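You operate a simulated robot arm through the tools that you are given. There is no shell and no other tool. Be economical: measure what you need, move in short steps, check, and stop when the job is done.

You are at the controls of a simulated two-armed robot. One attempt, no reset.

Task
Stack the cream ticket pad from the desk top on top of the orange ticket pad. Take the ink tin on the desk top and put it away on the bottom shelf under the ink bench. Put the 35 mm spacer ring from the desk top on the pass tray. Stack the yellow pellet jar from the top of the lift table on top of the green pellet jar. Fetch the pack from the top of the lift table and stand it on the top of the mixing bench. Stack the grease cartridge marked "EP 2" from the top of the kitting table on top of the grease cartridge that says "EP 3". Fetch the green rag bundle and set it on the middle of the set-up bench. Take the soap bottle on the top of the kitting table and put it away on the top of the grey wall shelf. Take the blue scoop and put it on top of the black end board on the top of the kitting table. Open the red door, put the yellow lantern on the desk top and shut the door again. Lift the gear case cover open. The order is free. Set down upright: ink tin, pack, green rag bundle, soap bottle, yellow lantern.

The check looks at the end state, three seconds after you hand in, the way a careful person would. Anything else that was tipped, shoved, dropped, spilled or broken makes it a failure. Lids that push on must go on centred and level and be pressed home; caps that screw on are set level and turned clockwise until they are tight.

Robot
Two 7-joint arms with two-finger parallel grippers on one trunk, on a base that drives. Base frame: it is fixed to the floor where the robot stands at the start and does not move with it; the origin is under the middle of the robot, x ahead of it, y to its left, z up; the surface under the hand at the start is at about z = 0.76. Readings come in m, degrees, newtons and seconds.
The left shoulder is at the start at [0.02, 0.138, 1.14], the right one opposite. With the tool pointing down near the work surface each hand reaches from about 0.1 to 0.5 m from the robot's upright axis, wherever it stands, measured 20 degrees to its own side. Places, roughly: black end board (20x20x4 cm) [7.6, -10, 0.8]; bottom shelf under the ink bench [3.5, -10.1, 0.2]; desk top [0.6, 0.2, 0.8]; gear case cover [3.4, -5.4, 0.8]; grease cartridge [7.5, -10, 0.75]; green rag bundle (15x7x9 cm) [7.7, -10.2, 0.8]; ink tin [0.75, 0.25, 0.75]; middle of the set-up bench (26x50 cm) [5.52, -10.08, 0.8]; pack [8.75, -10.25, 0.75]; pass tray [0.5, 0.5, 0.75]; pellet jar [8.75, -10, 0.75]; red door [3.2, 0.7, 1.3]; scoop [8.25, -8.25, 0.75]; soap bottle [7.25, -10, 1]; spacer ring [0.5, 0.25, 0.75]; ticket pad [0.5, 0.25, 0.75]; top of the grey wall shelf (57x19 cm) [6.8, -10.26, 1.52]; top of the mixing bench [8.5, -8, 0.8]; yellow lantern (7x8x16 cm) [3.1, 0.4, 1.5]. Payload 1.57 kg a hand.
The tool frame of a hand sits at the grasp point between the pads (the TCP): z along the fingers, y along the line on which they close. The tips reach 0.03 m beyond it. The gripper opens to 0.08 m. The fingers are 0.017 m wide and 0.012 m thick; the gripper's body (0.04 by 0.082 m) begins 0.08 m behind the TCP.
Orientation is that of the tool frame in the base frame, as a unit quaternion [w, x, y, z]. With the fingers straight down and closing along the base's y, the tool's x points along the base's -x, its y along +y and its z along -z.

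Tools
- The arms move only by the tool nudge_tool. It takes "left_steps", "right_steps" or both (then of equal length, played together; a hand with none holds still); each is a list of rows, each a list of 7 numbers: the turn, a rotation vector about the base's x, y, z in degrees, then the shift along the base's x, y, z in m, then the finger opening in m, from 0 to 0.08. In form: [[ax, ay, az, dx, dy, dz, fingers], ...]. A call has 1 to 8 rows; each row shifts and turns the commanded pose from where the row before left it. Each row takes 0.2 s and may step no farther than 0.05 m and 8.6 degrees from the row before; otherwise, or with a gripper value out of range, the whole call is refused. A pose out of reach is approached as far as the arm can. The call stops where the force on the tool passes 40 N (or 10 N more than at its start, if that is more) or the arm is blocked; 0.2 s more then pass. The fingers move at their own pace (about 0.045 m/s each) and stop on an object; they squeeze with about 24 N. The grip force told is the motor's: it shows also when the fingers shut on nothing. Time passes only in rows, and 0.2 s behind the last, so rows that do not move let the fingers close. The reply holds the time, the measured pose of the TCP, the force on the tool along the base axes, the opening and the grip force, in the units named above and with some noise, with the torque about the TCP (base axes, N m) and any sound that the robot's microphone picked up, and new pictures: "show" is both (left out), scene, wrist or none (wrist: the cameras of the hands that moved).
- Cameras (640 x 400 px; columns grow to the right, rows downward): "scene" is now at [0.155, -0.0428, 1.0127]; the picture's right is [-0.71, -0.70, 0.00], its down [-0.42, 0.42, -0.81] and it looks along [0.57, -0.57, -0.59] (base axes); focal length 214 px, centre (320, 200). "left" rides on the left gripper at [0.072, 0.007, -0.122] in its tool frame; the picture's right is [-0.09, 1.00, 0.00], its down [-0.84, -0.08, -0.54] and it looks along [-0.54, -0.05, 0.84] (tool axes); focal length 238 px, centre (320, 200). "right" rides on the right gripper at [0.072, -0.007, -0.122] in its tool frame; the picture's right is [0.09, 1.00, 0.00], its down [-0.84, 0.08, -0.54] and it looks along [-0.54, 0.05, 0.84] (tool axes); focal length 238 px, centre (320, 200). There is no depth. A picture from a camera that has moved, and an enlarged one, comes with that camera's place and axes in the base frame and with its lens. The place of the scene camera against the robot may be out by one fixed shift of up to 0.025 m in any direction.
- raise_lower(by): slides the trunk up (or, below 0, down) by that many m; the arms and the scene camera ride with it, the base frame stays. It gives what a move gives, with no picture.
- base_move(legs): drives the robot by 1 to 6 legs, each [ahead, left, turn to the left] in m, m and degrees, along the robot's own axes; the way and the turn of a leg run together, so that a leg with both is an arc; at most 1.5 m and 180 degrees a leg. The arms and the cameras ride along, it lands a little off, and it stops where it bumps. It gives what a move gives, and a new picture of the scene camera.
- head_to(pan, tilt): turns the head with the scene camera to pan (to the left, within 60 degrees either way) and tilt (down, from -29 to 69), counted from straight ahead of the robot. It gives what a move gives, and a new picture of the scene camera.
- enlarge(camera, box): a new picture of the part [left, top, right, bottom] of that camera's present view, enlarged. No time passes.
- finish_job(): hands the job in; it is judged then, once.

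Go step by step. Nothing tells you exact positions but the pictures and the camera data: compare them with the known pose of the tool, close in by small moves and look again before you grip or let go. The budget is 556 turns and 360 pictures, counting those below and the enlarged ones. Unless the task says otherwise, let go and move clear before handing in, and close with one line.

The tools are called after "Call:" as name(argument=value, ...) on one line, values as JSON. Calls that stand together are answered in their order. nudge_tool: Moves the arms, as the interface text tells. Its arguments: {"type":"object","properties":{"left_steps":{"type":"array"},"right_steps":{"type":"array"},"show":{"type":"string","enum":["both","scene","wrist","none"]}},"required":[]} The other tools are called the same way: raise_lower (by) slides the trunk up or down; base_move (legs) drives the base; head_to (pan, tilt) turns the head that bears the scene camera; enlarge (camera, box) takes an enlarged picture of a part of a camera's view; finish_job () hands the job in.

At the start:

```text
time_s: 0.0
left_tool_pos: [0.3087, 0.3531, 1.0256]
left_orientation: [-0.019, -0.009, 1.0, -0.001]
left_contact_force: [-0.9, -0.3, -0.2]
left_moment: [0.01, -0.01, 0.0]
left_grip_width: 0.0799
left_grip_force: 0.1
right_tool_pos: [0.3261, 0.0007, 1.0156]
right_orientation: [-0.236, 0.002, 0.972, 0.002]
right_contact_force: [0.4, -0.1, 0.5]
right_moment: [0.03, 0.0, 0.0]
right_grip_width: 0.0802
right_grip_force: 0.0
trunk travel left (down, up): [-0.515, 0.725]
robot x, y, heading: [-0.0011, -0.0014, -0.1]
head pan, tilt: [-45.3, 36.2]
```

scene: 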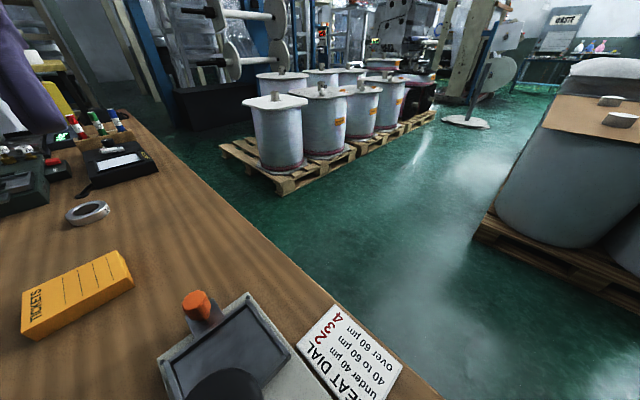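
right: 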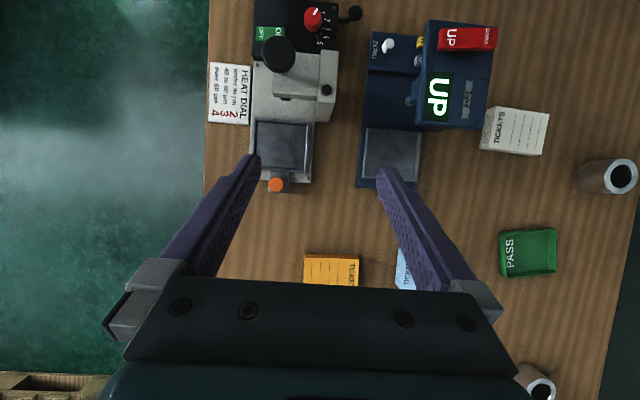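
left: 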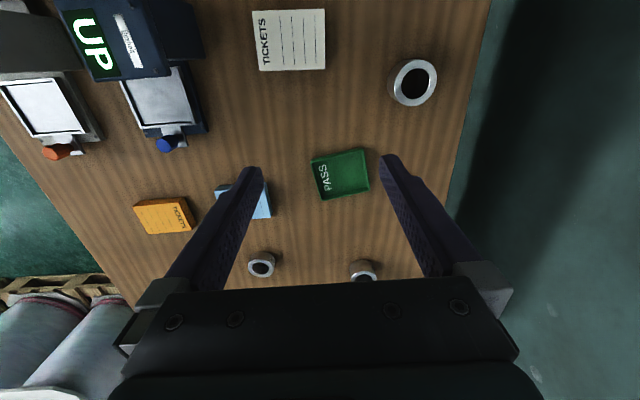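

I see the desk with ticket pads, rings and a green pass tray. First I look at the desk straight on with the head.

Call:
head_to(pan=15, tilt=40)

```text
time_s: 1.3
left_tool_pos: [0.3088, 0.3545, 1.025]
left_orientation: [-0.02, -0.01, 1.0, 0.0]
left_contact_force: [0.0, 0.5, 0.2]
left_moment: [-0.01, 0.0, -0.02]
left_grip_width: 0.0803
left_grip_force: 0.1
right_tool_pos: [0.3271, 0.001, 1.014]
right_orientation: [-0.238, 0.001, 0.971, -0.001]
right_contact_force: [-0.5, 0.5, 0.1]
right_moment: [0.0, 0.06, -0.04]
right_grip_width: 0.0798
right_grip_force: 0.0
trunk travel left (down, up): [-0.515, 0.725]
robot x, y, heading: [0.0005, -0.0005, -0.1]
head pan, tilt: [15.0, 40.0]
camera scene: at [0.1756, 0.0412, 1.0069], right [0.26, -0.97, 0.0], down [-0.62, -0.17, -0.77], along [0.74, 0.2, -0.64], focal length 214 px, centre (320, 200)
```

scene: 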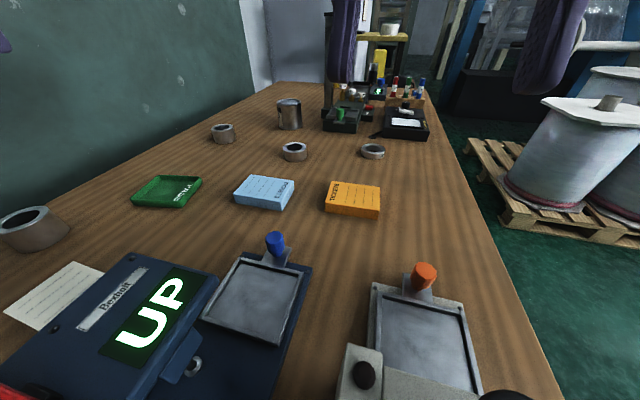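

The desk's rings, pads and tin are in view. I enlarge the ring area to read sizes and labels.

Call:
enlarge(camera="scene", box=[180, 70, 440, 230])

Call:
enlarge(camera="left", box=[120, 0, 460, 290])

```text
2.46 times, centred on (310, 150) of scene
camera zoom: at [0.1756, 0.0412, 1.0069], right [0.26, -0.97, 0.0], down [-0.62, -0.17, -0.77], along [0.74, 0.2, -0.64], focal length 528 px, centre (345, 323)
```

zoom: 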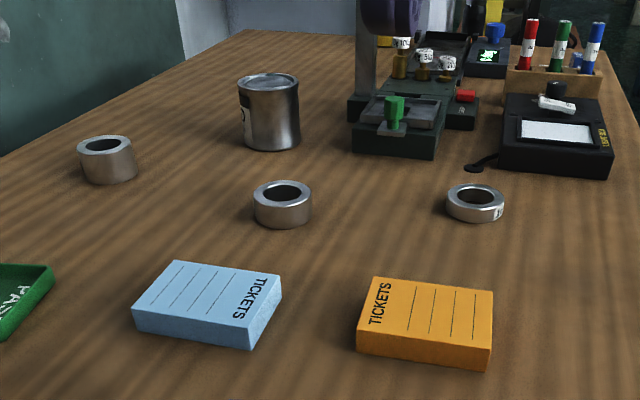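

```text
1.38 times, centred on (290, 145) of left
camera zoom: at [0.2425, 0.3592, 1.1497], right [0.07, 1.0, 0.0], down [0.86, -0.06, 0.51], along [0.51, -0.04, -0.86], focal length 329 px, centre (361, 276)
```

zoom: 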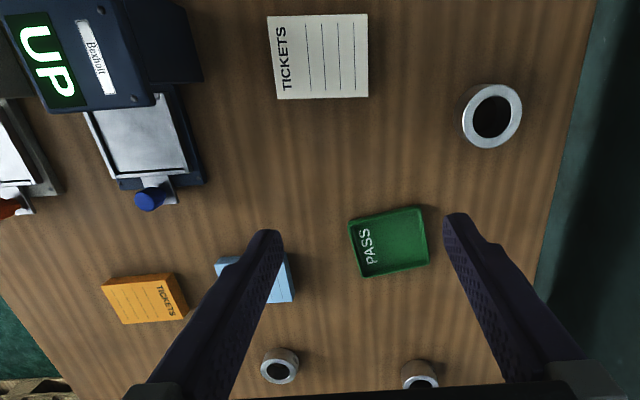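

The rings differ in height, and the right one bears a label. I enlarge more closely.

Call:
enlarge(camera="scene", box=[340, 130, 404, 170])

Call:
enlarge(camera="scene", box=[200, 110, 328, 190])

Call:
enlarge(camera="scene", box=[0, 190, 96, 260])

```text
10.00 times, centred on (372, 150) of scene
camera zoom: at [0.1756, 0.0412, 1.0069], right [0.26, -0.97, 0.0], down [-0.62, -0.17, -0.77], along [0.74, 0.2, -0.64], focal length 2145 px, centre (-200, 700)
```

zoom: 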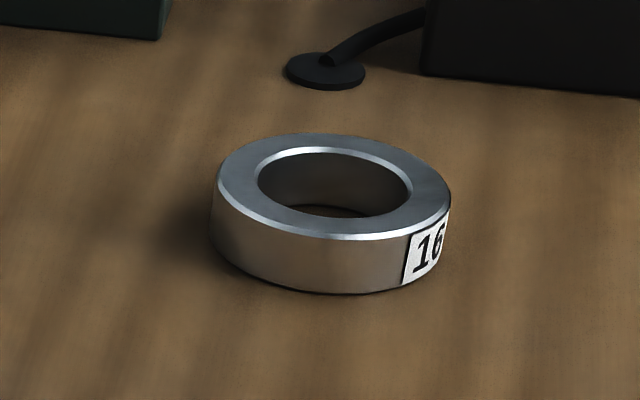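

```text
5.00 times, centred on (264, 150) of scene
camera zoom: at [0.1756, 0.0412, 1.0069], right [0.26, -0.97, 0.0], down [-0.62, -0.17, -0.77], along [0.74, 0.2, -0.64], focal length 1072 px, centre (600, 450)
```

zoom: 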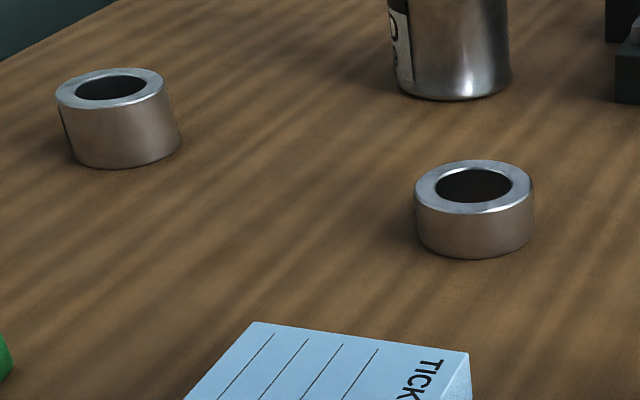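

```text
5.71 times, centred on (48, 225) of scene
camera zoom: at [0.1756, 0.0412, 1.0069], right [0.26, -0.97, 0.0], down [-0.62, -0.17, -0.77], along [0.74, 0.2, -0.64], focal length 1226 px, centre (1874, 57)
```

zoom: 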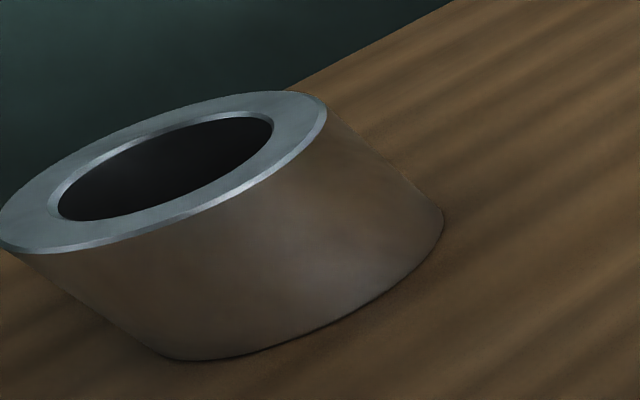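

Only the shortest ring's label, "16", is readable so far, so I will check the others when I handle them. Next I turn the left hand a quarter so its fingers close along x, above the cream pad at about [0.22, 0.32].

Call:
nudge_tool(left_steps=[[0, 0, -8.5, -0.01, -0.005, 0, 0.08], [0, 0, -8.5, -0.01, -0.005, 0, 0.08], [0, 0, -8.5, -0.01, -0.005, 0, 0.08], [0, 0, -8.5, -0.01, -0.005, 0, 0.08], [0, 0, -8.5, -0.01, -0.005, 0, 0.08], [0, 0, -8.5, -0.01, -0.005, 0, 0.08], [0, 0, -8.5, -0.01, -0.005, 0, 0.08], [0, 0, -8.5, -0.01, 0, 0, 0.08]], show="none")

Call:
nudge_tool(left_steps=[[0, 0, -8.5, -0.01, 0, 0, 0.08], [0, 0, -8.5, 0, 0, 0, 0.08], [0, 0, -5, 0, 0, 0, 0.08], [0, 0, 0, 0, 0, 0, 0.08]], show="both")

```text
time_s: 2.4
left_tool_pos: [0.2656, 0.3484, 1.0036]
left_orientation: [-0.071, 0.238, 0.968, -0.033]
left_contact_force: [0.3, 0.3, 0.4]
left_moment: [0.0, 0.0, 0.0]
left_grip_width: 0.0802
left_grip_force: 0.1
right_tool_pos: [0.327, 0.0004, 1.0155]
right_orientation: [-0.238, 0.002, 0.971, 0.001]
right_contact_force: [0.1, 0.2, 0.4]
right_moment: [0.02, -0.03, 0.01]
right_grip_width: 0.0804
right_grip_force: 0.0
trunk travel left (down, up): [-0.515, 0.725]
robot x, y, heading: [0.0002, 0.0015, -0.0]
head pan, tilt: [15.0, 40.0]
stopped in row 5 (left hand): the arm was blocked; the commanded pose is now the measured one
```

```text
time_s: 3.4
left_tool_pos: [0.2529, 0.3553, 0.9988]
left_orientation: [-0.088, 0.398, 0.913, -0.031]
left_contact_force: [-0.2, -0.2, 0.1]
left_moment: [-0.02, -0.02, -0.01]
left_grip_width: 0.0799
left_grip_force: 0.1
right_tool_pos: [0.3265, 0.0003, 1.0146]
right_orientation: [-0.238, 0.002, 0.971, 0.001]
right_contact_force: [1.1, 0.0, 0.7]
right_moment: [0.04, -0.01, -0.01]
right_grip_width: 0.0799
right_grip_force: 0.1
trunk travel left (down, up): [-0.515, 0.725]
robot x, y, heading: [0.0001, 0.0013, 0.1]
head pan, tilt: [15.0, 40.0]
camera scene: at [0.1756, 0.0413, 1.0069], right [0.26, -0.97, 0.0], down [-0.62, -0.17, -0.77], along [0.74, 0.2, -0.64], focal length 214 px, centre (320, 200)
camera left: at [0.233, 0.4106, 1.1277], right [0.78, 0.61, -0.14], down [0.6, -0.67, 0.43], along [0.17, -0.42, -0.89], focal length 238 px, centre (320, 200)
```

scene: 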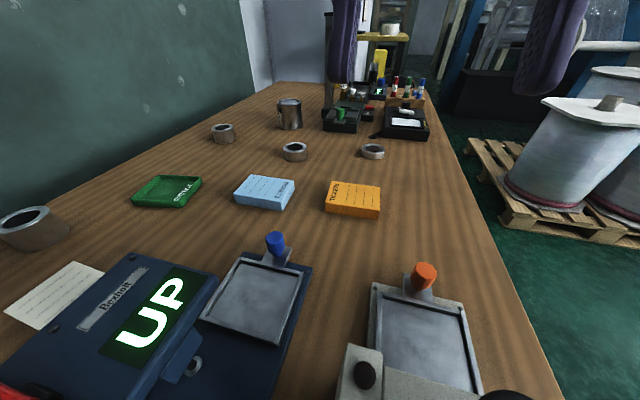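
left: 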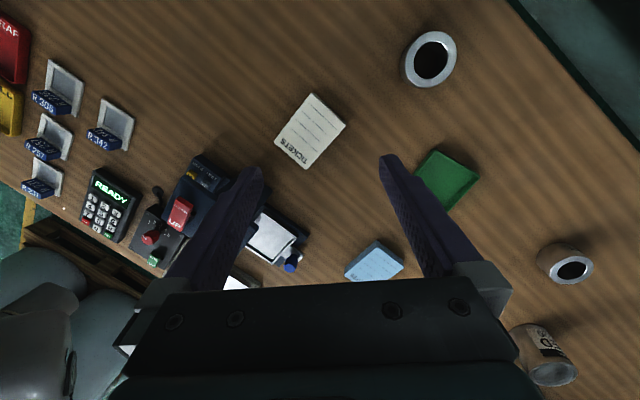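

The first turn got blocked partway and the hand is now yawed by about -47°, with the cream pad well in view. I continue the turn slowly.

Call:
nudge_tool(left_steps=[[0, 0, -8, 0, 0, 0.01, 0.08], [0, 0, -8, 0, 0, 0.01, 0.08], [0, 0, -8, 0, 0, 0.01, 0.08], [0, 0, -8, 0, 0, 0, 0.08], [0, 0, -8, 0, 0, 0, 0.08], [0, 0, -3, 0, 0, 0, 0.08], [0, 0, 0, 0, 0, 0, 0.08]], show="wrist")

```text
time_s: 4.3
left_tool_pos: [0.2261, 0.3673, 0.9966]
left_orientation: [-0.144, 0.561, 0.813, -0.062]
left_contact_force: [-0.2, 0.0, 0.0]
left_moment: [-0.03, 0.0, 0.0]
left_grip_width: 0.08
left_grip_force: 0.0
right_tool_pos: [0.3262, 0.0, 1.0145]
right_orientation: [-0.238, 0.003, 0.971, 0.002]
right_contact_force: [0.2, -1.1, 0.4]
right_moment: [0.0, 0.02, -0.02]
right_grip_width: 0.0801
right_grip_force: 0.0
trunk travel left (down, up): [-0.515, 0.725]
robot x, y, heading: [-0.0012, 0.0002, -0.1]
head pan, tilt: [15.0, 40.0]
stopped in row 4 (left hand): the arm was blocked; the commanded pose is now the measured one
camera left: at [0.2472, 0.4282, 1.1227], right [0.92, 0.28, -0.28], down [0.37, -0.84, 0.4], along [-0.12, -0.47, -0.88], focal length 238 px, centre (320, 200)
```

left: 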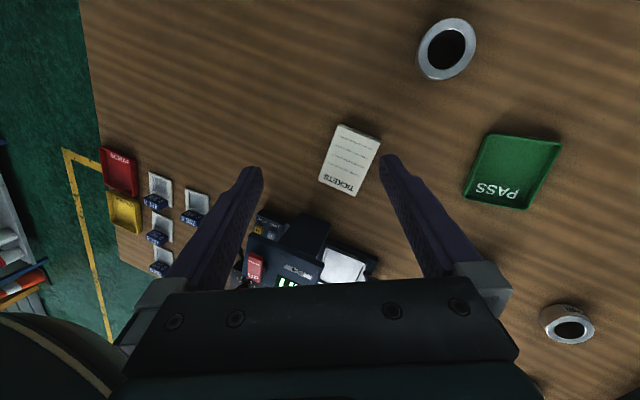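

The hand is resisting a pure turn near the body. I look straight down with the head to understand where the robot stands relative to the desk.

Call:
head_to(pan=0, tilt=69)

```text
time_s: 5.2
left_tool_pos: [0.2268, 0.3661, 0.9965]
left_orientation: [-0.144, 0.562, 0.812, -0.061]
left_contact_force: [0.2, -0.2, -0.3]
left_moment: [0.0, 0.03, 0.0]
left_grip_width: 0.0798
left_grip_force: 0.0
right_tool_pos: [0.3264, -0.0007, 1.0154]
right_orientation: [-0.237, 0.002, 0.971, 0.001]
right_contact_force: [0.8, -0.1, -0.1]
right_moment: [0.01, 0.0, 0.01]
right_grip_width: 0.0799
right_grip_force: 0.1
trunk travel left (down, up): [-0.515, 0.725]
robot x, y, heading: [0.0007, 0.0021, 0.3]
head pan, tilt: [0.0, 68.8]
camera scene: at [0.1494, 0.0193, 0.9709], right [0.0, -1.0, 0.0], down [-0.93, 0.0, -0.36], along [0.36, 0.0, -0.93], focal length 214 px, centre (320, 200)
```

scene: 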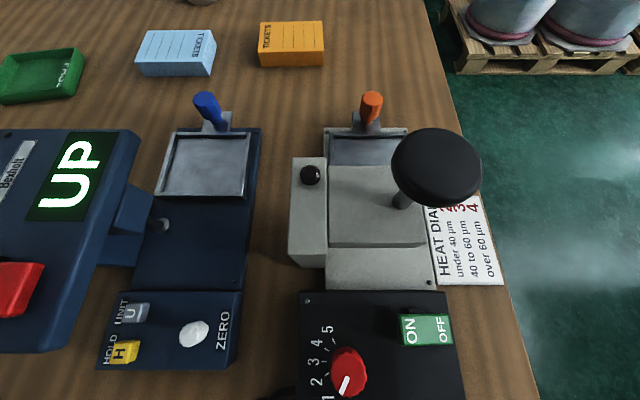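

The desk extends under the trunk, and the hand is close to the body. I move the hand farther out and continue the turn to see if the joint room is better there.

Call:
nudge_tool(left_steps=[[0, -6, 0, 0.04, 0, 0.0, 0.08], [0, -6, 0, 0.04, 0, 0.0, 0.08], [0, -6, 0, 0.04, 0, 0.0, 0.08], [0, 0, -5, 0.04, 0, 0, 0.08], [0, 0, -5, 0, 0, 0, 0.08], [0, 0, -5, 0, 0, 0, 0.08], [0, 0, -5, 0, 0, 0, 0.08], [0, 0, 0, 0, 0, 0, 0.08]], show="none")

```text
time_s: 7.0
left_tool_pos: [0.3879, 0.367, 0.9965]
left_orientation: [-0.009, 0.7, 0.713, 0.031]
left_contact_force: [-0.2, -0.7, 0.0]
left_moment: [0.03, 0.0, -0.01]
left_grip_width: 0.0801
left_grip_force: 0.0
right_tool_pos: [0.3258, 0.0014, 1.0149]
right_orientation: [-0.238, 0.002, 0.971, 0.0]
right_contact_force: [0.3, 0.4, -0.3]
right_moment: [0.01, -0.01, 0.03]
right_grip_width: 0.0799
right_grip_force: 0.1
trunk travel left (down, up): [-0.515, 0.725]
robot x, y, heading: [0.0033, -0.0009, -0.2]
head pan, tilt: [0.0, 68.8]
```

Farther out the turn works. I back the base by 0.15 m so the cream pad lies in the comfortable range.

Call:
base_move(legs=[[-0.15, 0, 0]])

Call:
nudge_tool(left_steps=[[-3.3, 1.8, 0, 0, 0, 0, 0.08], [0, 0, 0, 0, -0.03, -0.03, 0.08], [0, 0, 0, 0, 0, 0, 0.08]], show="wrist")

```text
time_s: 8.4
left_tool_pos: [0.2407, 0.367, 0.9962]
left_orientation: [-0.008, 0.698, 0.715, 0.031]
left_contact_force: [0.0, 0.4, -0.4]
left_moment: [0.02, -0.07, 0.0]
left_grip_width: 0.0797
left_grip_force: 0.1
right_tool_pos: [0.1783, 0.0008, 1.0146]
right_orientation: [-0.238, 0.001, 0.971, 0.001]
right_contact_force: [0.0, 0.4, -0.3]
right_moment: [0.0, 0.03, 0.0]
right_grip_width: 0.0801
right_grip_force: 0.0
trunk travel left (down, up): [-0.515, 0.725]
robot x, y, heading: [-0.1468, 0.0002, -0.1]
head pan, tilt: [0.0, 68.8]
camera scene: at [0.0013, 0.0194, 0.9708], right [0.0, -1.0, 0.0], down [-0.93, 0.0, -0.36], along [0.36, 0.0, -0.93], focal length 214 px, centre (320, 200)
```

scene: 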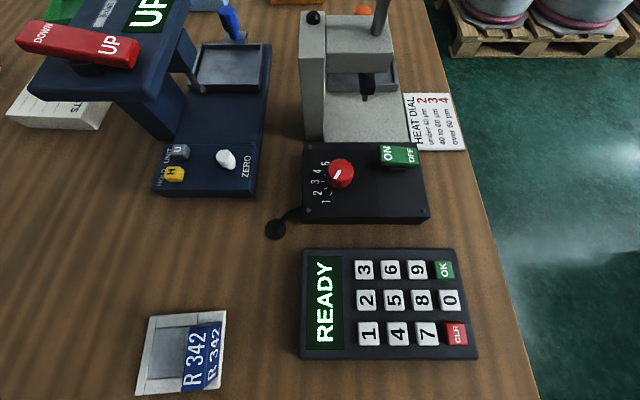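

```text
time_s: 9.2
left_tool_pos: [0.2414, 0.3362, 0.967]
left_orientation: [0.001, 0.699, 0.715, 0.001]
left_contact_force: [0.2, 1.1, 0.4]
left_moment: [-0.03, 0.02, 0.02]
left_grip_width: 0.0802
left_grip_force: 0.0
right_tool_pos: [0.1773, 0.0005, 1.0149]
right_orientation: [-0.237, 0.0, 0.971, 0.0]
right_contact_force: [0.1, 0.0, -0.1]
right_moment: [-0.02, 0.02, -0.03]
right_grip_width: 0.0798
right_grip_force: 0.1
trunk travel left (down, up): [-0.515, 0.725]
robot x, y, heading: [-0.149, 0.0038, -0.1]
head pan, tilt: [0.0, 68.8]
camera left: at [0.2471, 0.4082, 1.0888], right [1.0, -0.07, 0.0], down [-0.06, -0.84, 0.54], along [-0.04, -0.54, -0.84], focal length 238 px, centre (320, 200)
```

left: 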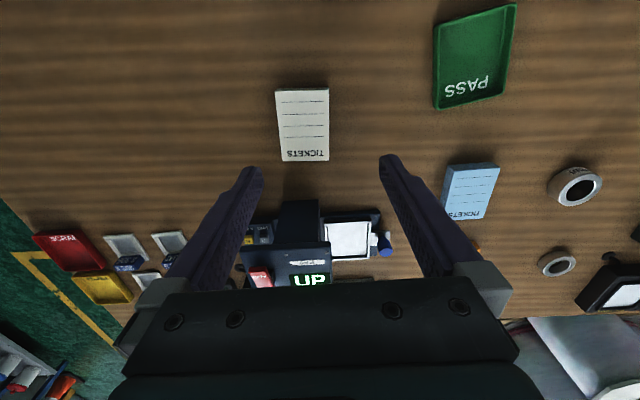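

The cream pad is centred near [0.220, 0.320], about 63 × 92 mm. I move above it and go halfway down.

Call:
nudge_tool(left_steps=[[0, 0, 1, -0.0214, -0.016, 0, 0.08], [0, 0, 0, 0, 0, -0.045, 0.08], [0, 0, 0, 0, 0, -0.045, 0.08], [0, 0, 0, 0, 0, 0, 0.08]], show="wrist")

```text
time_s: 10.2
left_tool_pos: [0.2199, 0.3218, 0.8735]
left_orientation: [0.002, 0.693, 0.721, 0.0]
left_contact_force: [-0.3, -0.4, 0.3]
left_moment: [0.03, -0.02, 0.0]
left_grip_width: 0.0801
left_grip_force: 0.1
right_tool_pos: [0.1785, 0.0003, 1.0142]
right_orientation: [-0.237, 0.001, 0.971, 0.0]
right_contact_force: [0.5, 0.3, -0.4]
right_moment: [-0.01, 0.04, 0.02]
right_grip_width: 0.08
right_grip_force: 0.0
trunk travel left (down, up): [-0.515, 0.725]
robot x, y, heading: [-0.1464, -0.0009, 0.4]
head pan, tilt: [0.0, 68.8]
camera left: at [0.2237, 0.3941, 0.9961], right [1.0, -0.05, 0.0], down [-0.05, -0.84, 0.54], along [-0.03, -0.54, -0.84], focal length 238 px, centre (320, 200)
```

left: 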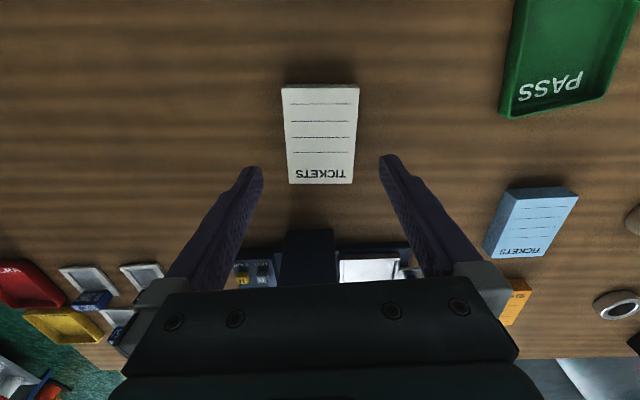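

The fingers straddle the pad well. I go down and close.

Call:
nudge_tool(left_steps=[[0, 0, 0, 0, 0, -0.04, 0.08], [0, 0, 0, 0, 0, -0.038, 0.08], [0, 0, 0, 0, 0, 0, 0.08], [0, 0, 0, 0, 0, 0, 0.04], [0, 0, 0, 0, 0, 0, 0.04], [0, 0, 0, 0, 0, 0, 0.04]], show="wrist")

```text
time_s: 11.6
left_tool_pos: [0.2193, 0.3212, 0.797]
left_orientation: [0.001, 0.693, 0.721, 0.0]
left_contact_force: [0.1, 0.3, -0.1]
left_moment: [0.03, -0.05, 0.01]
left_grip_width: 0.0658
left_grip_force: 23.6
right_tool_pos: [0.1797, 0.0009, 1.0148]
right_orientation: [-0.237, 0.001, 0.972, 0.0]
right_contact_force: [0.1, 0.7, -0.6]
right_moment: [0.02, 0.01, -0.01]
right_grip_width: 0.0799
right_grip_force: 0.1
trunk travel left (down, up): [-0.515, 0.725]
robot x, y, heading: [-0.1461, -0.0006, -0.2]
head pan, tilt: [0.0, 68.8]
camera left: at [0.2233, 0.3938, 0.9196], right [1.0, -0.05, 0.0], down [-0.04, -0.84, 0.54], along [-0.03, -0.54, -0.84], focal length 238 px, centre (320, 200)
```

left: 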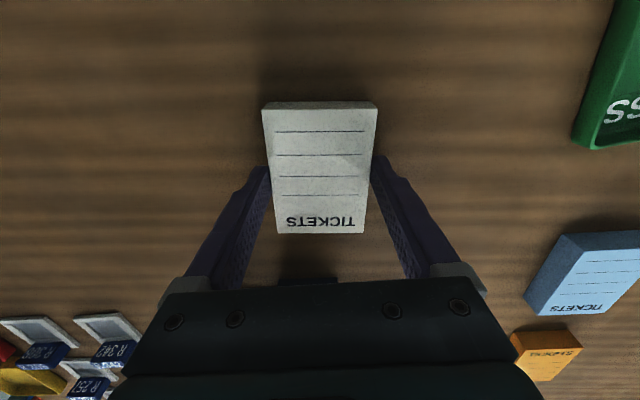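

The pad is held. I lift it, drive forward and look for the orange pad.

Call:
nudge_tool(left_steps=[[0, 0, 0, 0, 0, 0.04, 0.04], [0, 0, 0, 0, 0, 0.045, 0.04], [0, 0, 0, 0, 0, 0.045, 0.04], [0, 0, 0, 0, 0, 0.045, 0.04], [0, 0, 0, 0, 0, 0.03, 0.04]], show="none")

Call:
base_move(legs=[[0.15, 0, 0]])

Call:
nudge_tool(left_steps=[[0, 0, 0, 0.03, -0.03, 0, 0.04], [0, 0, 0, 0.03, -0.04, 0, 0.04], [0, 0, 0, 0.02, -0.04, 0, 0.04], [0, 0, 0, 0.02, -0.04, 0, 0.04], [0, 0, 0, 0, -0.04, 0, 0.04], [0, 0, 0, 0, -0.0, 0, 0.04]], show="both")

```text
time_s: 12.8
left_tool_pos: [0.2176, 0.3199, 1.0024]
left_orientation: [0.001, 0.693, 0.721, -0.001]
left_contact_force: [0.3, -0.1, -0.6]
left_moment: [0.02, 0.01, 0.03]
left_grip_width: 0.0659
left_grip_force: 24.0
right_tool_pos: [0.1777, 0.0021, 1.0155]
right_orientation: [-0.237, 0.001, 0.971, 0.0]
right_contact_force: [-0.2, 0.6, 0.7]
right_moment: [-0.01, -0.03, 0.0]
right_grip_width: 0.0799
right_grip_force: 0.1
trunk travel left (down, up): [-0.515, 0.725]
robot x, y, heading: [-0.1526, -0.003, 0.1]
head pan, tilt: [0.0, 68.8]
```

```text
time_s: 14.1
left_tool_pos: [0.3655, 0.3188, 1.0033]
left_orientation: [0.001, 0.694, 0.72, -0.001]
left_contact_force: [0.7, 0.2, -1.5]
left_moment: [0.0, 0.03, 0.01]
left_grip_width: 0.0653
left_grip_force: 23.9
right_tool_pos: [0.3227, 0.0001, 1.015]
right_orientation: [-0.237, 0.003, 0.972, 0.001]
right_contact_force: [-0.3, 0.5, -0.3]
right_moment: [0.02, -0.01, 0.02]
right_grip_width: 0.08
right_grip_force: 0.0
trunk travel left (down, up): [-0.515, 0.725]
robot x, y, heading: [-0.0011, -0.0011, -0.3]
head pan, tilt: [0.0, 68.8]
camera scene: at [0.1472, 0.0188, 0.9708], right [0.0, -1.0, 0.0], down [-0.93, 0.0, -0.36], along [0.36, 0.0, -0.93], focal length 214 px, centre (320, 200)
```

scene: 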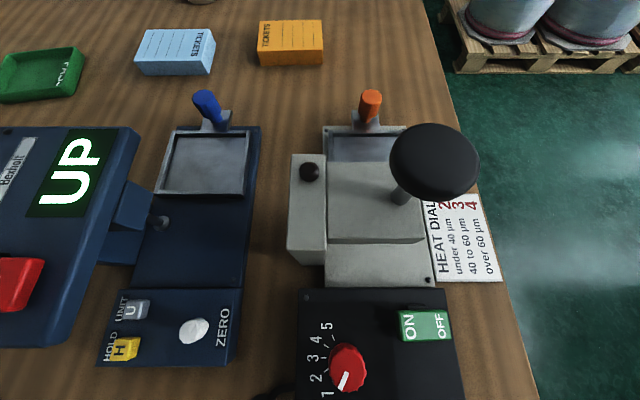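

```text
time_s: 15.5
left_tool_pos: [0.462, 0.1275, 1.0021]
left_orientation: [-0.001, 0.694, 0.72, -0.001]
left_contact_force: [0.4, 0.5, -1.3]
left_moment: [0.0, -0.03, -0.02]
left_grip_width: 0.0654
left_grip_force: 24.3
right_tool_pos: [0.3241, 0.0, 1.0144]
right_orientation: [-0.238, 0.003, 0.971, 0.001]
right_contact_force: [0.7, 0.4, 0.0]
right_moment: [-0.01, -0.02, 0.0]
right_grip_width: 0.0799
right_grip_force: 0.1
trunk travel left (down, up): [-0.515, 0.725]
robot x, y, heading: [-0.0003, 0.0003, 0.1]
head pan, tilt: [0.0, 68.8]
camera scene: at [0.147, 0.0189, 0.9708], right [0.0, -1.0, 0.0], down [-0.93, 0.0, -0.36], along [0.36, 0.0, -0.93], focal length 214 px, centre (320, 200)
camera left: at [0.4679, 0.1996, 1.1251], right [1.0, -0.06, 0.0], down [-0.05, -0.84, 0.54], along [-0.03, -0.54, -0.84], focal length 238 px, centre (320, 200)
```

scene: 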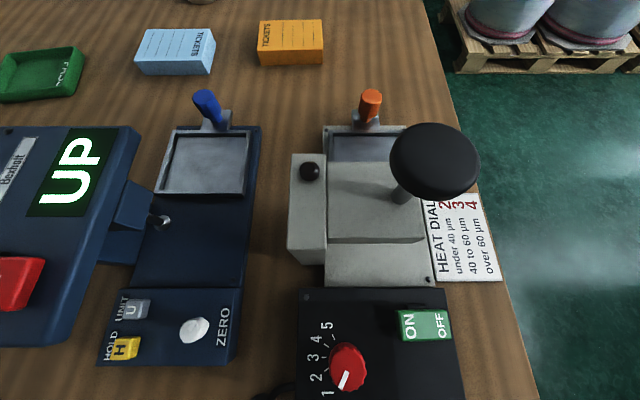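
left: 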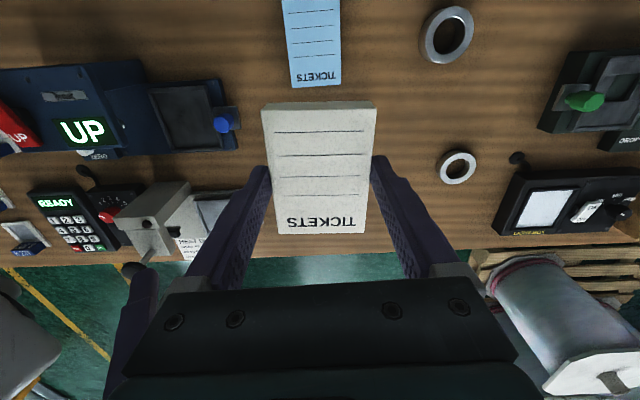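

The held pad hides the orange one from the left camera. I pull the right arm aside and move the left hand to y≈0 so the orange pad appears above the held pad in the picture.

Call:
nudge_tool(right_steps=[[0, 0, 0, 0, -0.045, 0, 0.08], [0, 0, 0, 0, -0.045, 0, 0.08], [0, 0, 0, 0, -0.045, 0, 0.08], [0, 0, 0, 0, -0.045, 0, 0.08], [0, 0, 0, 0, -0.045, 0, 0.08], [0, 0, 0, 0, -0.045, 0, 0.08]], show="none")

Call:
nudge_tool(left_steps=[[0, 0, 0, 0, -0.04, 0, 0.04], [0, 0, 0, 0, -0.04, 0, 0.04], [0, 0, 0, 0, -0.04, 0, 0.04], [0, 0, 0, 0, 0, 0, 0.04]], show="wrist")

```text
time_s: 17.1
left_tool_pos: [0.4642, 0.1283, 1.0032]
left_orientation: [0.001, 0.694, 0.72, -0.001]
left_contact_force: [-0.6, -1.0, -0.4]
left_moment: [0.01, 0.02, 0.0]
left_grip_width: 0.0654
left_grip_force: 24.0
right_tool_pos: [0.3051, -0.2657, 0.9718]
right_orientation: [-0.303, -0.006, 0.953, -0.002]
right_contact_force: [0.4, 0.0, 0.3]
right_moment: [0.01, -0.02, 0.02]
right_grip_width: 0.0804
right_grip_force: 0.1
trunk travel left (down, up): [-0.515, 0.725]
robot x, y, heading: [0.0006, -0.0017, -0.1]
head pan, tilt: [0.0, 68.8]
stopped in row 6 (right hand): the arm was blocked; the commanded pose is now the measured one
```

```text
time_s: 18.1
left_tool_pos: [0.4385, 0.0266, 0.9896]
left_orientation: [-0.009, 0.693, 0.721, -0.009]
left_contact_force: [0.1, 0.2, -0.7]
left_moment: [-0.01, 0.0, 0.0]
left_grip_width: 0.0654
left_grip_force: 23.7
left hand out of reach, approached as far as the arm can: row 2, 3
right_tool_pos: [0.3057, -0.2651, 0.9732]
right_orientation: [-0.302, -0.004, 0.953, -0.002]
right_contact_force: [-0.1, -1.0, -0.5]
right_moment: [0.01, -0.02, 0.02]
right_grip_width: 0.08
right_grip_force: 0.0
trunk travel left (down, up): [-0.515, 0.725]
robot x, y, heading: [-0.0015, -0.003, -0.2]
head pan, tilt: [0.0, 68.8]
camera left: at [0.446, 0.0979, 1.1112], right [1.0, -0.05, -0.02], down [-0.03, -0.84, 0.54], along [-0.05, -0.54, -0.84], focal length 238 px, centre (320, 200)
```

left: 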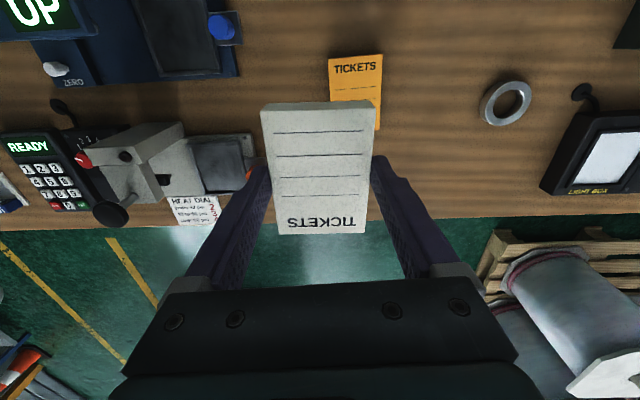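

The orange pad is centred near [0.479, 0.041] and aligned with the held pad. The arm is at its limit, so I drive 0.08 m forward before lowering.

Call:
base_move(legs=[[0.08, 0, 0]])

Call:
nudge_tool(left_steps=[[1, 0, 0, -0.03, 0.01, 0, 0.04], [0, 0, 0, 0, 0, -0.04, 0.04], [0, 0, 0, 0, 0, -0.04, 0.04], [0, 0, 0, 0, 0, 0, 0.04]], show="wrist")

```text
time_s: 19.2
left_tool_pos: [0.5177, 0.0257, 0.9901]
left_orientation: [-0.008, 0.695, 0.719, -0.008]
left_contact_force: [0.1, 0.3, -1.4]
left_moment: [0.0, -0.02, 0.0]
left_grip_width: 0.0653
left_grip_force: 24.4
right_tool_pos: [0.3856, -0.2654, 0.9723]
right_orientation: [-0.303, -0.005, 0.953, -0.002]
right_contact_force: [-0.2, 0.0, 0.3]
right_moment: [0.01, -0.02, 0.02]
right_grip_width: 0.08
right_grip_force: 0.1
trunk travel left (down, up): [-0.515, 0.725]
robot x, y, heading: [0.0765, 0.0001, -0.1]
head pan, tilt: [0.0, 68.8]
camera scene: at [0.2267, 0.0187, 0.9709], right [0.0, -1.0, 0.0], down [-0.93, 0.0, -0.36], along [0.36, 0.0, -0.93], focal length 214 px, centre (320, 200)
```

scene: 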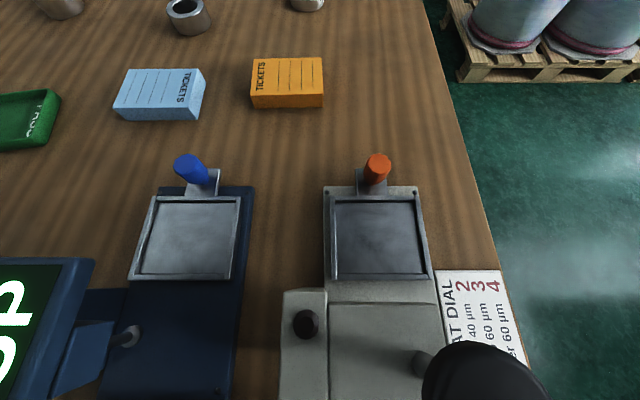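

```text
time_s: 20.2
left_tool_pos: [0.4863, 0.0369, 0.9092]
left_orientation: [-0.015, 0.695, 0.719, -0.001]
left_contact_force: [-1.2, 0.6, -0.9]
left_moment: [0.0, 0.0, -0.01]
left_grip_width: 0.0648
left_grip_force: 24.3
right_tool_pos: [0.3856, -0.2651, 0.973]
right_orientation: [-0.303, -0.004, 0.953, -0.002]
right_contact_force: [-0.8, 0.5, 0.4]
right_moment: [-0.04, 0.01, -0.01]
right_grip_width: 0.0801
right_grip_force: 0.2
trunk travel left (down, up): [-0.515, 0.725]
robot x, y, heading: [0.0771, -0.0013, -0.1]
head pan, tilt: [0.0, 68.8]
camera left: at [0.4953, 0.1048, 1.0329], right [1.0, -0.06, -0.02], down [-0.04, -0.85, 0.53], along [-0.05, -0.53, -0.85], focal length 238 px, centre (320, 200)
```

left: 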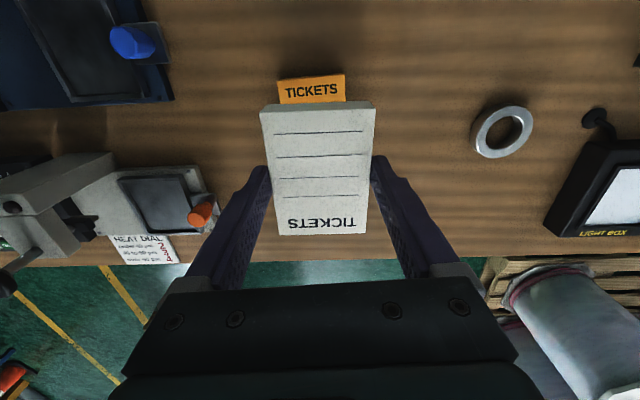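

The target matches well. I correct the small tilt, yaw and offset, then lower close to the orange pad.

Call:
nudge_tool(left_steps=[[-1.1, -1.3, -2, -0.0065, 0.004, 0, 0.04], [0, 0, 0, 0, 0, -0.04, 0.04], [0, 0, 0, 0, 0, -0.032, 0.04], [0, 0, 0, 0, 0, 0, 0.04]], show="wrist")

```text
time_s: 21.2
left_tool_pos: [0.4818, 0.0403, 0.8369]
left_orientation: [0.001, 0.707, 0.707, 0.0]
left_contact_force: [0.9, 0.8, -0.9]
left_moment: [0.03, -0.04, 0.0]
left_grip_width: 0.0652
left_grip_force: 24.1
right_tool_pos: [0.3861, -0.2653, 0.9727]
right_orientation: [-0.303, -0.005, 0.953, -0.002]
right_contact_force: [0.0, 0.0, -0.7]
right_moment: [-0.02, -0.02, 0.0]
right_grip_width: 0.08
right_grip_force: 0.1
trunk travel left (down, up): [-0.515, 0.725]
robot x, y, heading: [0.0758, 0.0017, 0.1]
head pan, tilt: [0.0, 68.8]
camera left: at [0.4892, 0.1117, 0.9588], right [1.0, -0.09, 0.0], down [-0.08, -0.84, 0.54], along [-0.05, -0.54, -0.84], focal length 238 px, centre (320, 200)
```

left: 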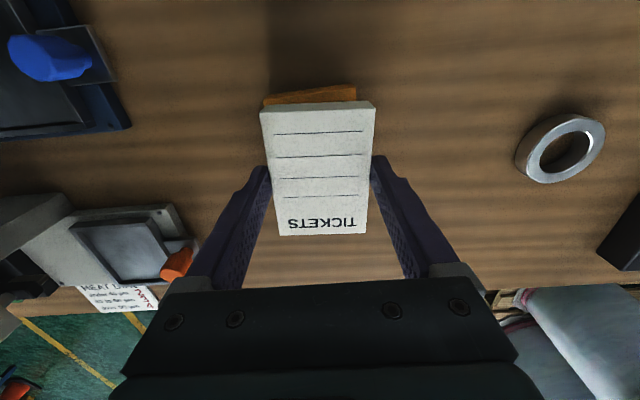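

Aligned within a couple of millimetres. I lower in small steps until contact.

Call:
nudge_tool(left_steps=[[0, 0, 1.5, -0.0022, 0, -0.005, 0.04], [0, 0, 0, 0, 0, -0.004, 0.04], [0, 0, 0, 0, 0, -0.004, 0.04], [0, 0, 0, 0, 0, 0, 0.04]], show="none")

```text
time_s: 22.2
left_tool_pos: [0.4784, 0.0402, 0.8244]
left_orientation: [-0.001, 0.698, 0.716, 0.0]
left_contact_force: [0.3, 0.2, -0.7]
left_moment: [-0.01, 0.02, 0.01]
left_grip_width: 0.065
left_grip_force: 23.8
right_tool_pos: [0.385, -0.264, 0.9727]
right_orientation: [-0.304, -0.004, 0.953, -0.002]
right_contact_force: [0.5, -0.6, 0.4]
right_moment: [0.0, 0.0, 0.05]
right_grip_width: 0.0799
right_grip_force: 0.1
trunk travel left (down, up): [-0.515, 0.725]
robot x, y, heading: [0.0776, -0.0022, -0.2]
head pan, tilt: [0.0, 68.8]
```

Call:
nudge_tool(left_steps=[[0, 0, 0, 0, 0, -0.002, 0.04], [0, 0, 0, 0, 0, -0.002, 0.04], [0, 0, 0, 0, 0, -0.002, 0.04], [0, 0, 0, 0, 0, 0, 0.04]], show="wrist")

```text
time_s: 23.2
left_tool_pos: [0.4796, 0.04, 0.8186]
left_orientation: [0.0, 0.698, 0.716, 0.0]
left_contact_force: [-1.4, 0.8, 5.0]
left_moment: [0.25, 0.11, 0.01]
left_grip_width: 0.0649
left_grip_force: 24.1
right_tool_pos: [0.3841, -0.2647, 0.9723]
right_orientation: [-0.303, -0.005, 0.953, -0.002]
right_contact_force: [0.3, 0.6, -0.6]
right_moment: [0.0, 0.02, -0.02]
right_grip_width: 0.0801
right_grip_force: 0.1
trunk travel left (down, up): [-0.515, 0.725]
robot x, y, heading: [0.0782, -0.001, -0.3]
head pan, tilt: [0.0, 68.8]
camera left: at [0.4842, 0.1109, 0.941], right [1.0, -0.07, 0.0], down [-0.06, -0.84, 0.54], along [-0.04, -0.54, -0.84], focal length 238 px, centre (320, 200)
```

left: 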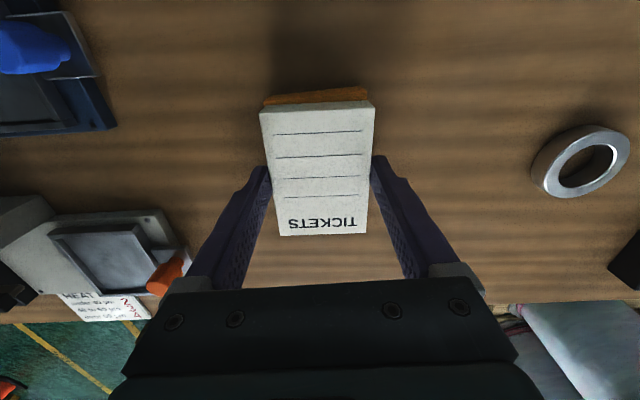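

Contact is felt. I open and lift straight up.

Call:
nudge_tool(left_steps=[[0, 0, 0, 0, 0, 0, 0.08], [0, 0, 0, 0, 0, 0, 0.08], [0, 0, 0, 0, 0, 0, 0.08], [0, 0, 0, 0, 0, 0.03, 0.08], [0, 0, 0, 0, 0, 0.04, 0.08], [0, 0, 0, 0, 0, 0.04, 0.08]], show="both")

```text
time_s: 24.6
left_tool_pos: [0.48, 0.0381, 0.9299]
left_orientation: [0.0, 0.699, 0.716, -0.001]
left_contact_force: [-0.4, -0.1, -0.5]
left_moment: [0.0, 0.01, -0.03]
left_grip_width: 0.08
left_grip_force: 0.1
right_tool_pos: [0.3859, -0.2636, 0.9722]
right_orientation: [-0.303, -0.005, 0.953, -0.002]
right_contact_force: [-0.5, 0.0, -0.3]
right_moment: [0.02, 0.02, 0.05]
right_grip_width: 0.0799
right_grip_force: 0.0
trunk travel left (down, up): [-0.515, 0.725]
robot x, y, heading: [0.0757, 0.0002, -0.3]
head pan, tilt: [0.0, 68.8]
camera scene: at [0.2267, 0.0188, 0.9708], right [0.0, -1.0, 0.0], down [-0.93, 0.0, -0.36], along [0.36, 0.0, -0.93], focal length 214 px, centre (320, 200)
camera left: at [0.4858, 0.1101, 1.0509], right [1.0, -0.07, 0.0], down [-0.06, -0.84, 0.54], along [-0.04, -0.54, -0.84], focal length 238 px, centre (320, 200)
```

scene: 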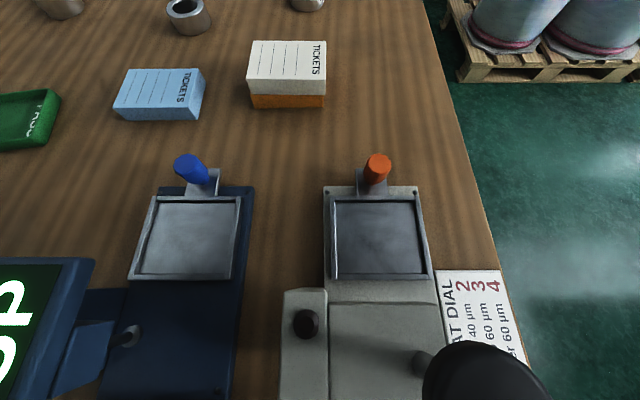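
left: 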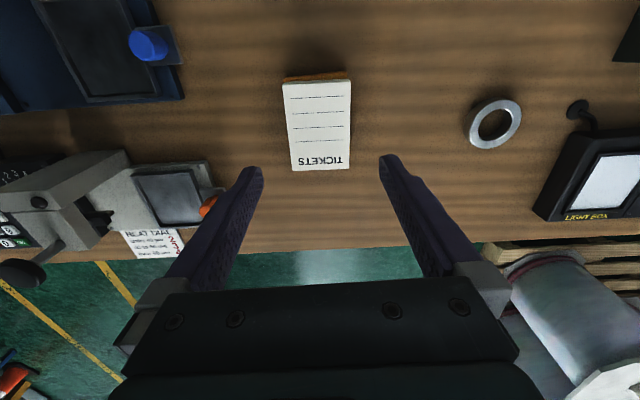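

The cream pad sits squarely on the orange one. Next I move the left hand to the +y side to read the labels on the middle ring.

Call:
nudge_tool(left_steps=[[0, 0, 0, -0.014, 0.045, 0, 0.08], [0, 0, 0, -0.014, 0.045, 0, 0.08], [0, 0, 0, -0.014, 0.045, 0, 0.08], [0, 0, 0, -0.014, 0.045, 0, 0.08], [0, 0, 0, -0.014, 0.045, 0, 0.08], [0, 0, 0, -0.014, 0.045, 0, 0.08], [0, 0, 0, -0.014, 0.045, 0, 0.08], [0, 0, 0, 0, 0, 0, 0.08]], show="wrist")

Call:
enlarge(camera="left", box=[420, 0, 640, 280])

```text
time_s: 26.4
left_tool_pos: [0.3849, 0.353, 0.9283]
left_orientation: [0.0, 0.698, 0.716, 0.0]
left_contact_force: [0.8, 0.6, -0.4]
left_moment: [-0.01, -0.01, -0.01]
left_grip_width: 0.0801
left_grip_force: 0.0
right_tool_pos: [0.3856, -0.2646, 0.9737]
right_orientation: [-0.303, -0.005, 0.953, -0.002]
right_contact_force: [-0.4, 0.0, 0.7]
right_moment: [-0.02, 0.01, 0.0]
right_grip_width: 0.0802
right_grip_force: 0.0
trunk travel left (down, up): [-0.515, 0.725]
robot x, y, heading: [0.0744, -0.0006, -0.2]
head pan, tilt: [0.0, 68.8]
camera left: at [0.3893, 0.425, 1.0507], right [1.0, -0.07, 0.0], down [-0.06, -0.84, 0.54], along [-0.04, -0.54, -0.84], focal length 238 px, centre (320, 200)
```

left: 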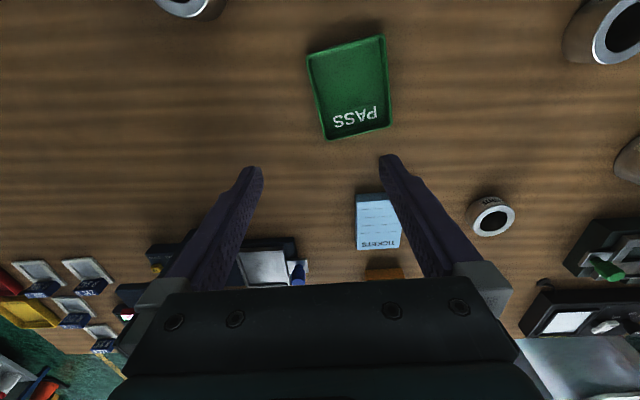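

```text
1.43 times, centred on (530, 140) of left
camera zoom: at [0.3893, 0.425, 1.0507], right [1.0, -0.07, 0.0], down [-0.06, -0.84, 0.54], along [-0.04, -0.54, -0.84], focal length 340 px, centre (20, 286)
```

zoom: 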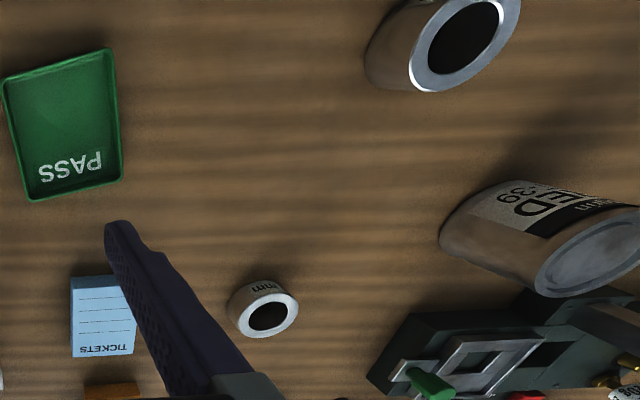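

Call:
enlarge(camera="left", box=[460, 185, 524, 245])

Call:
enlarge(camera="left", box=[130, 0, 260, 40])

```text
6.67 times, centred on (492, 215) of left
camera zoom: at [0.3893, 0.425, 1.0507], right [1.0, -0.07, 0.0], down [-0.06, -0.84, 0.54], along [-0.04, -0.54, -0.84], focal length 1589 px, centre (-827, 100)
```

zoom: 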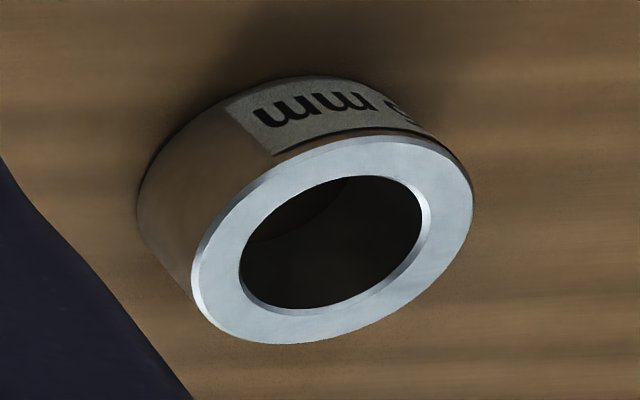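

```text
4.92 times, centred on (195, 20) of left
camera zoom: at [0.3893, 0.425, 1.0507], right [1.0, -0.07, 0.0], down [-0.06, -0.84, 0.54], along [-0.04, -0.54, -0.84], focal length 1173 px, centre (935, 1086)
```

zoom: 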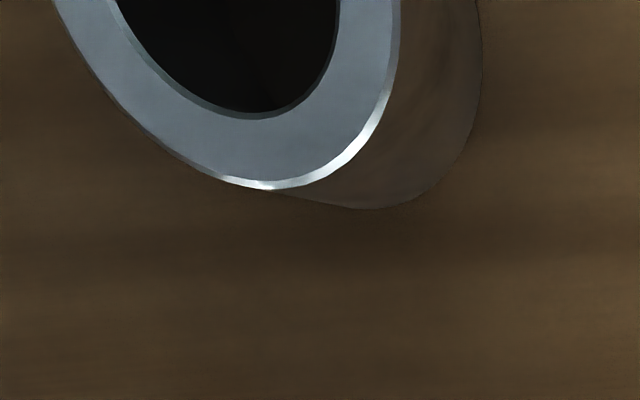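

The middle ring reads "?5 mm" and looks about 25 mm tall; the back-left ring is taller. I drive forward to read the back-left one from its far side.

Call:
nudge_tool(left_steps=[[0, 0, 0, 0, 0.03, 0.03, 0.08], [0, 0, 0, 0, 0.03, 0.03, 0.08]], show="none")

Call:
base_move(legs=[[0.25, 0, 0]])

Call:
nudge_tool(left_steps=[[0, 0, 0, 0, 0.03, 0, 0.08], [0, 0, 0, 0, 0.03, 0, 0.08], [0, 0, 0, 0, 0.03, 0, 0.08], [0, 0, 0, 0, 0, 0, 0.08]], show="wrist")

```text
time_s: 27.0
left_tool_pos: [0.3822, 0.4133, 0.9894]
left_orientation: [0.0, 0.698, 0.716, 0.001]
left_contact_force: [0.1, 1.0, 0.4]
left_moment: [-0.02, 0.02, 0.0]
left_grip_width: 0.08
left_grip_force: 0.0
right_tool_pos: [0.385, -0.2636, 0.9733]
right_orientation: [-0.303, -0.005, 0.953, -0.002]
right_contact_force: [-0.4, 0.1, 0.3]
right_moment: [0.0, 0.0, -0.01]
right_grip_width: 0.0799
right_grip_force: 0.0
trunk travel left (down, up): [-0.515, 0.725]
robot x, y, heading: [0.0765, -0.0004, -0.1]
head pan, tilt: [0.0, 68.8]
```

```text
time_s: 28.8
left_tool_pos: [0.6368, 0.4097, 0.9906]
left_orientation: [0.0, 0.701, 0.714, 0.0]
left_contact_force: [-0.6, -0.1, -1.6]
left_moment: [-0.03, 0.01, 0.01]
left_grip_width: 0.0802
left_grip_force: 0.1
right_tool_pos: [0.6334, -0.2682, 0.9716]
right_orientation: [-0.304, -0.001, 0.953, -0.001]
right_contact_force: [1.0, 0.2, -0.2]
right_moment: [0.0, 0.02, -0.01]
right_grip_width: 0.08
right_grip_force: 0.0
trunk travel left (down, up): [-0.515, 0.725]
robot x, y, heading: [0.326, -0.0016, -0.4]
head pan, tilt: [0.0, 68.8]
camera scene: at [0.4774, 0.0161, 0.9709], right [-0.01, -1.0, 0.0], down [-0.93, 0.01, -0.36], along [0.36, 0.0, -0.93], focal length 214 px, centre (320, 200)
```

scene: 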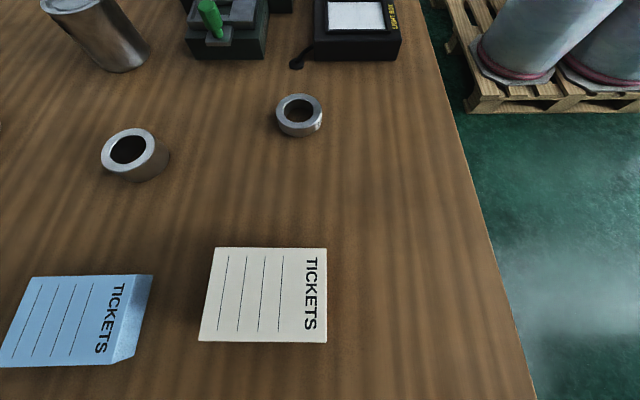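

```text
time_s: 29.8
left_tool_pos: [0.6373, 0.4999, 0.9908]
left_orientation: [0.0, 0.701, 0.713, 0.0]
left_contact_force: [0.2, 0.4, -0.3]
left_moment: [0.01, 0.01, 0.01]
left_grip_width: 0.0799
left_grip_force: 0.0
right_tool_pos: [0.635, -0.2683, 0.9726]
right_orientation: [-0.303, -0.001, 0.953, -0.001]
right_contact_force: [0.2, -0.6, -0.4]
right_moment: [0.01, 0.0, 0.02]
right_grip_width: 0.0799
right_grip_force: 0.1
trunk travel left (down, up): [-0.515, 0.725]
robot x, y, heading: [0.3268, -0.0036, -0.6]
head pan, tilt: [0.0, 68.8]
camera left: at [0.6439, 0.5718, 1.113], right [1.0, -0.07, 0.0], down [-0.06, -0.84, 0.54], along [-0.04, -0.54, -0.84], focal length 238 px, centre (320, 200)
```

left: 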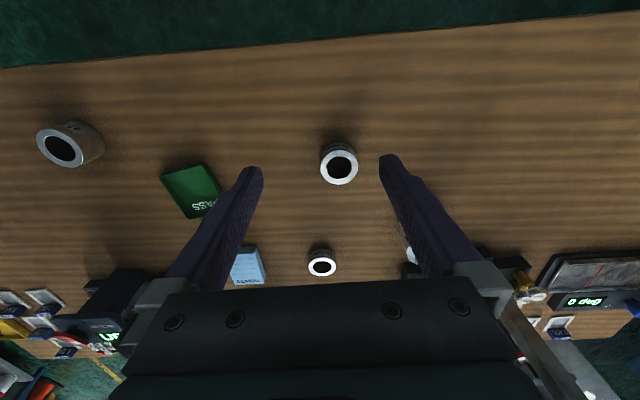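

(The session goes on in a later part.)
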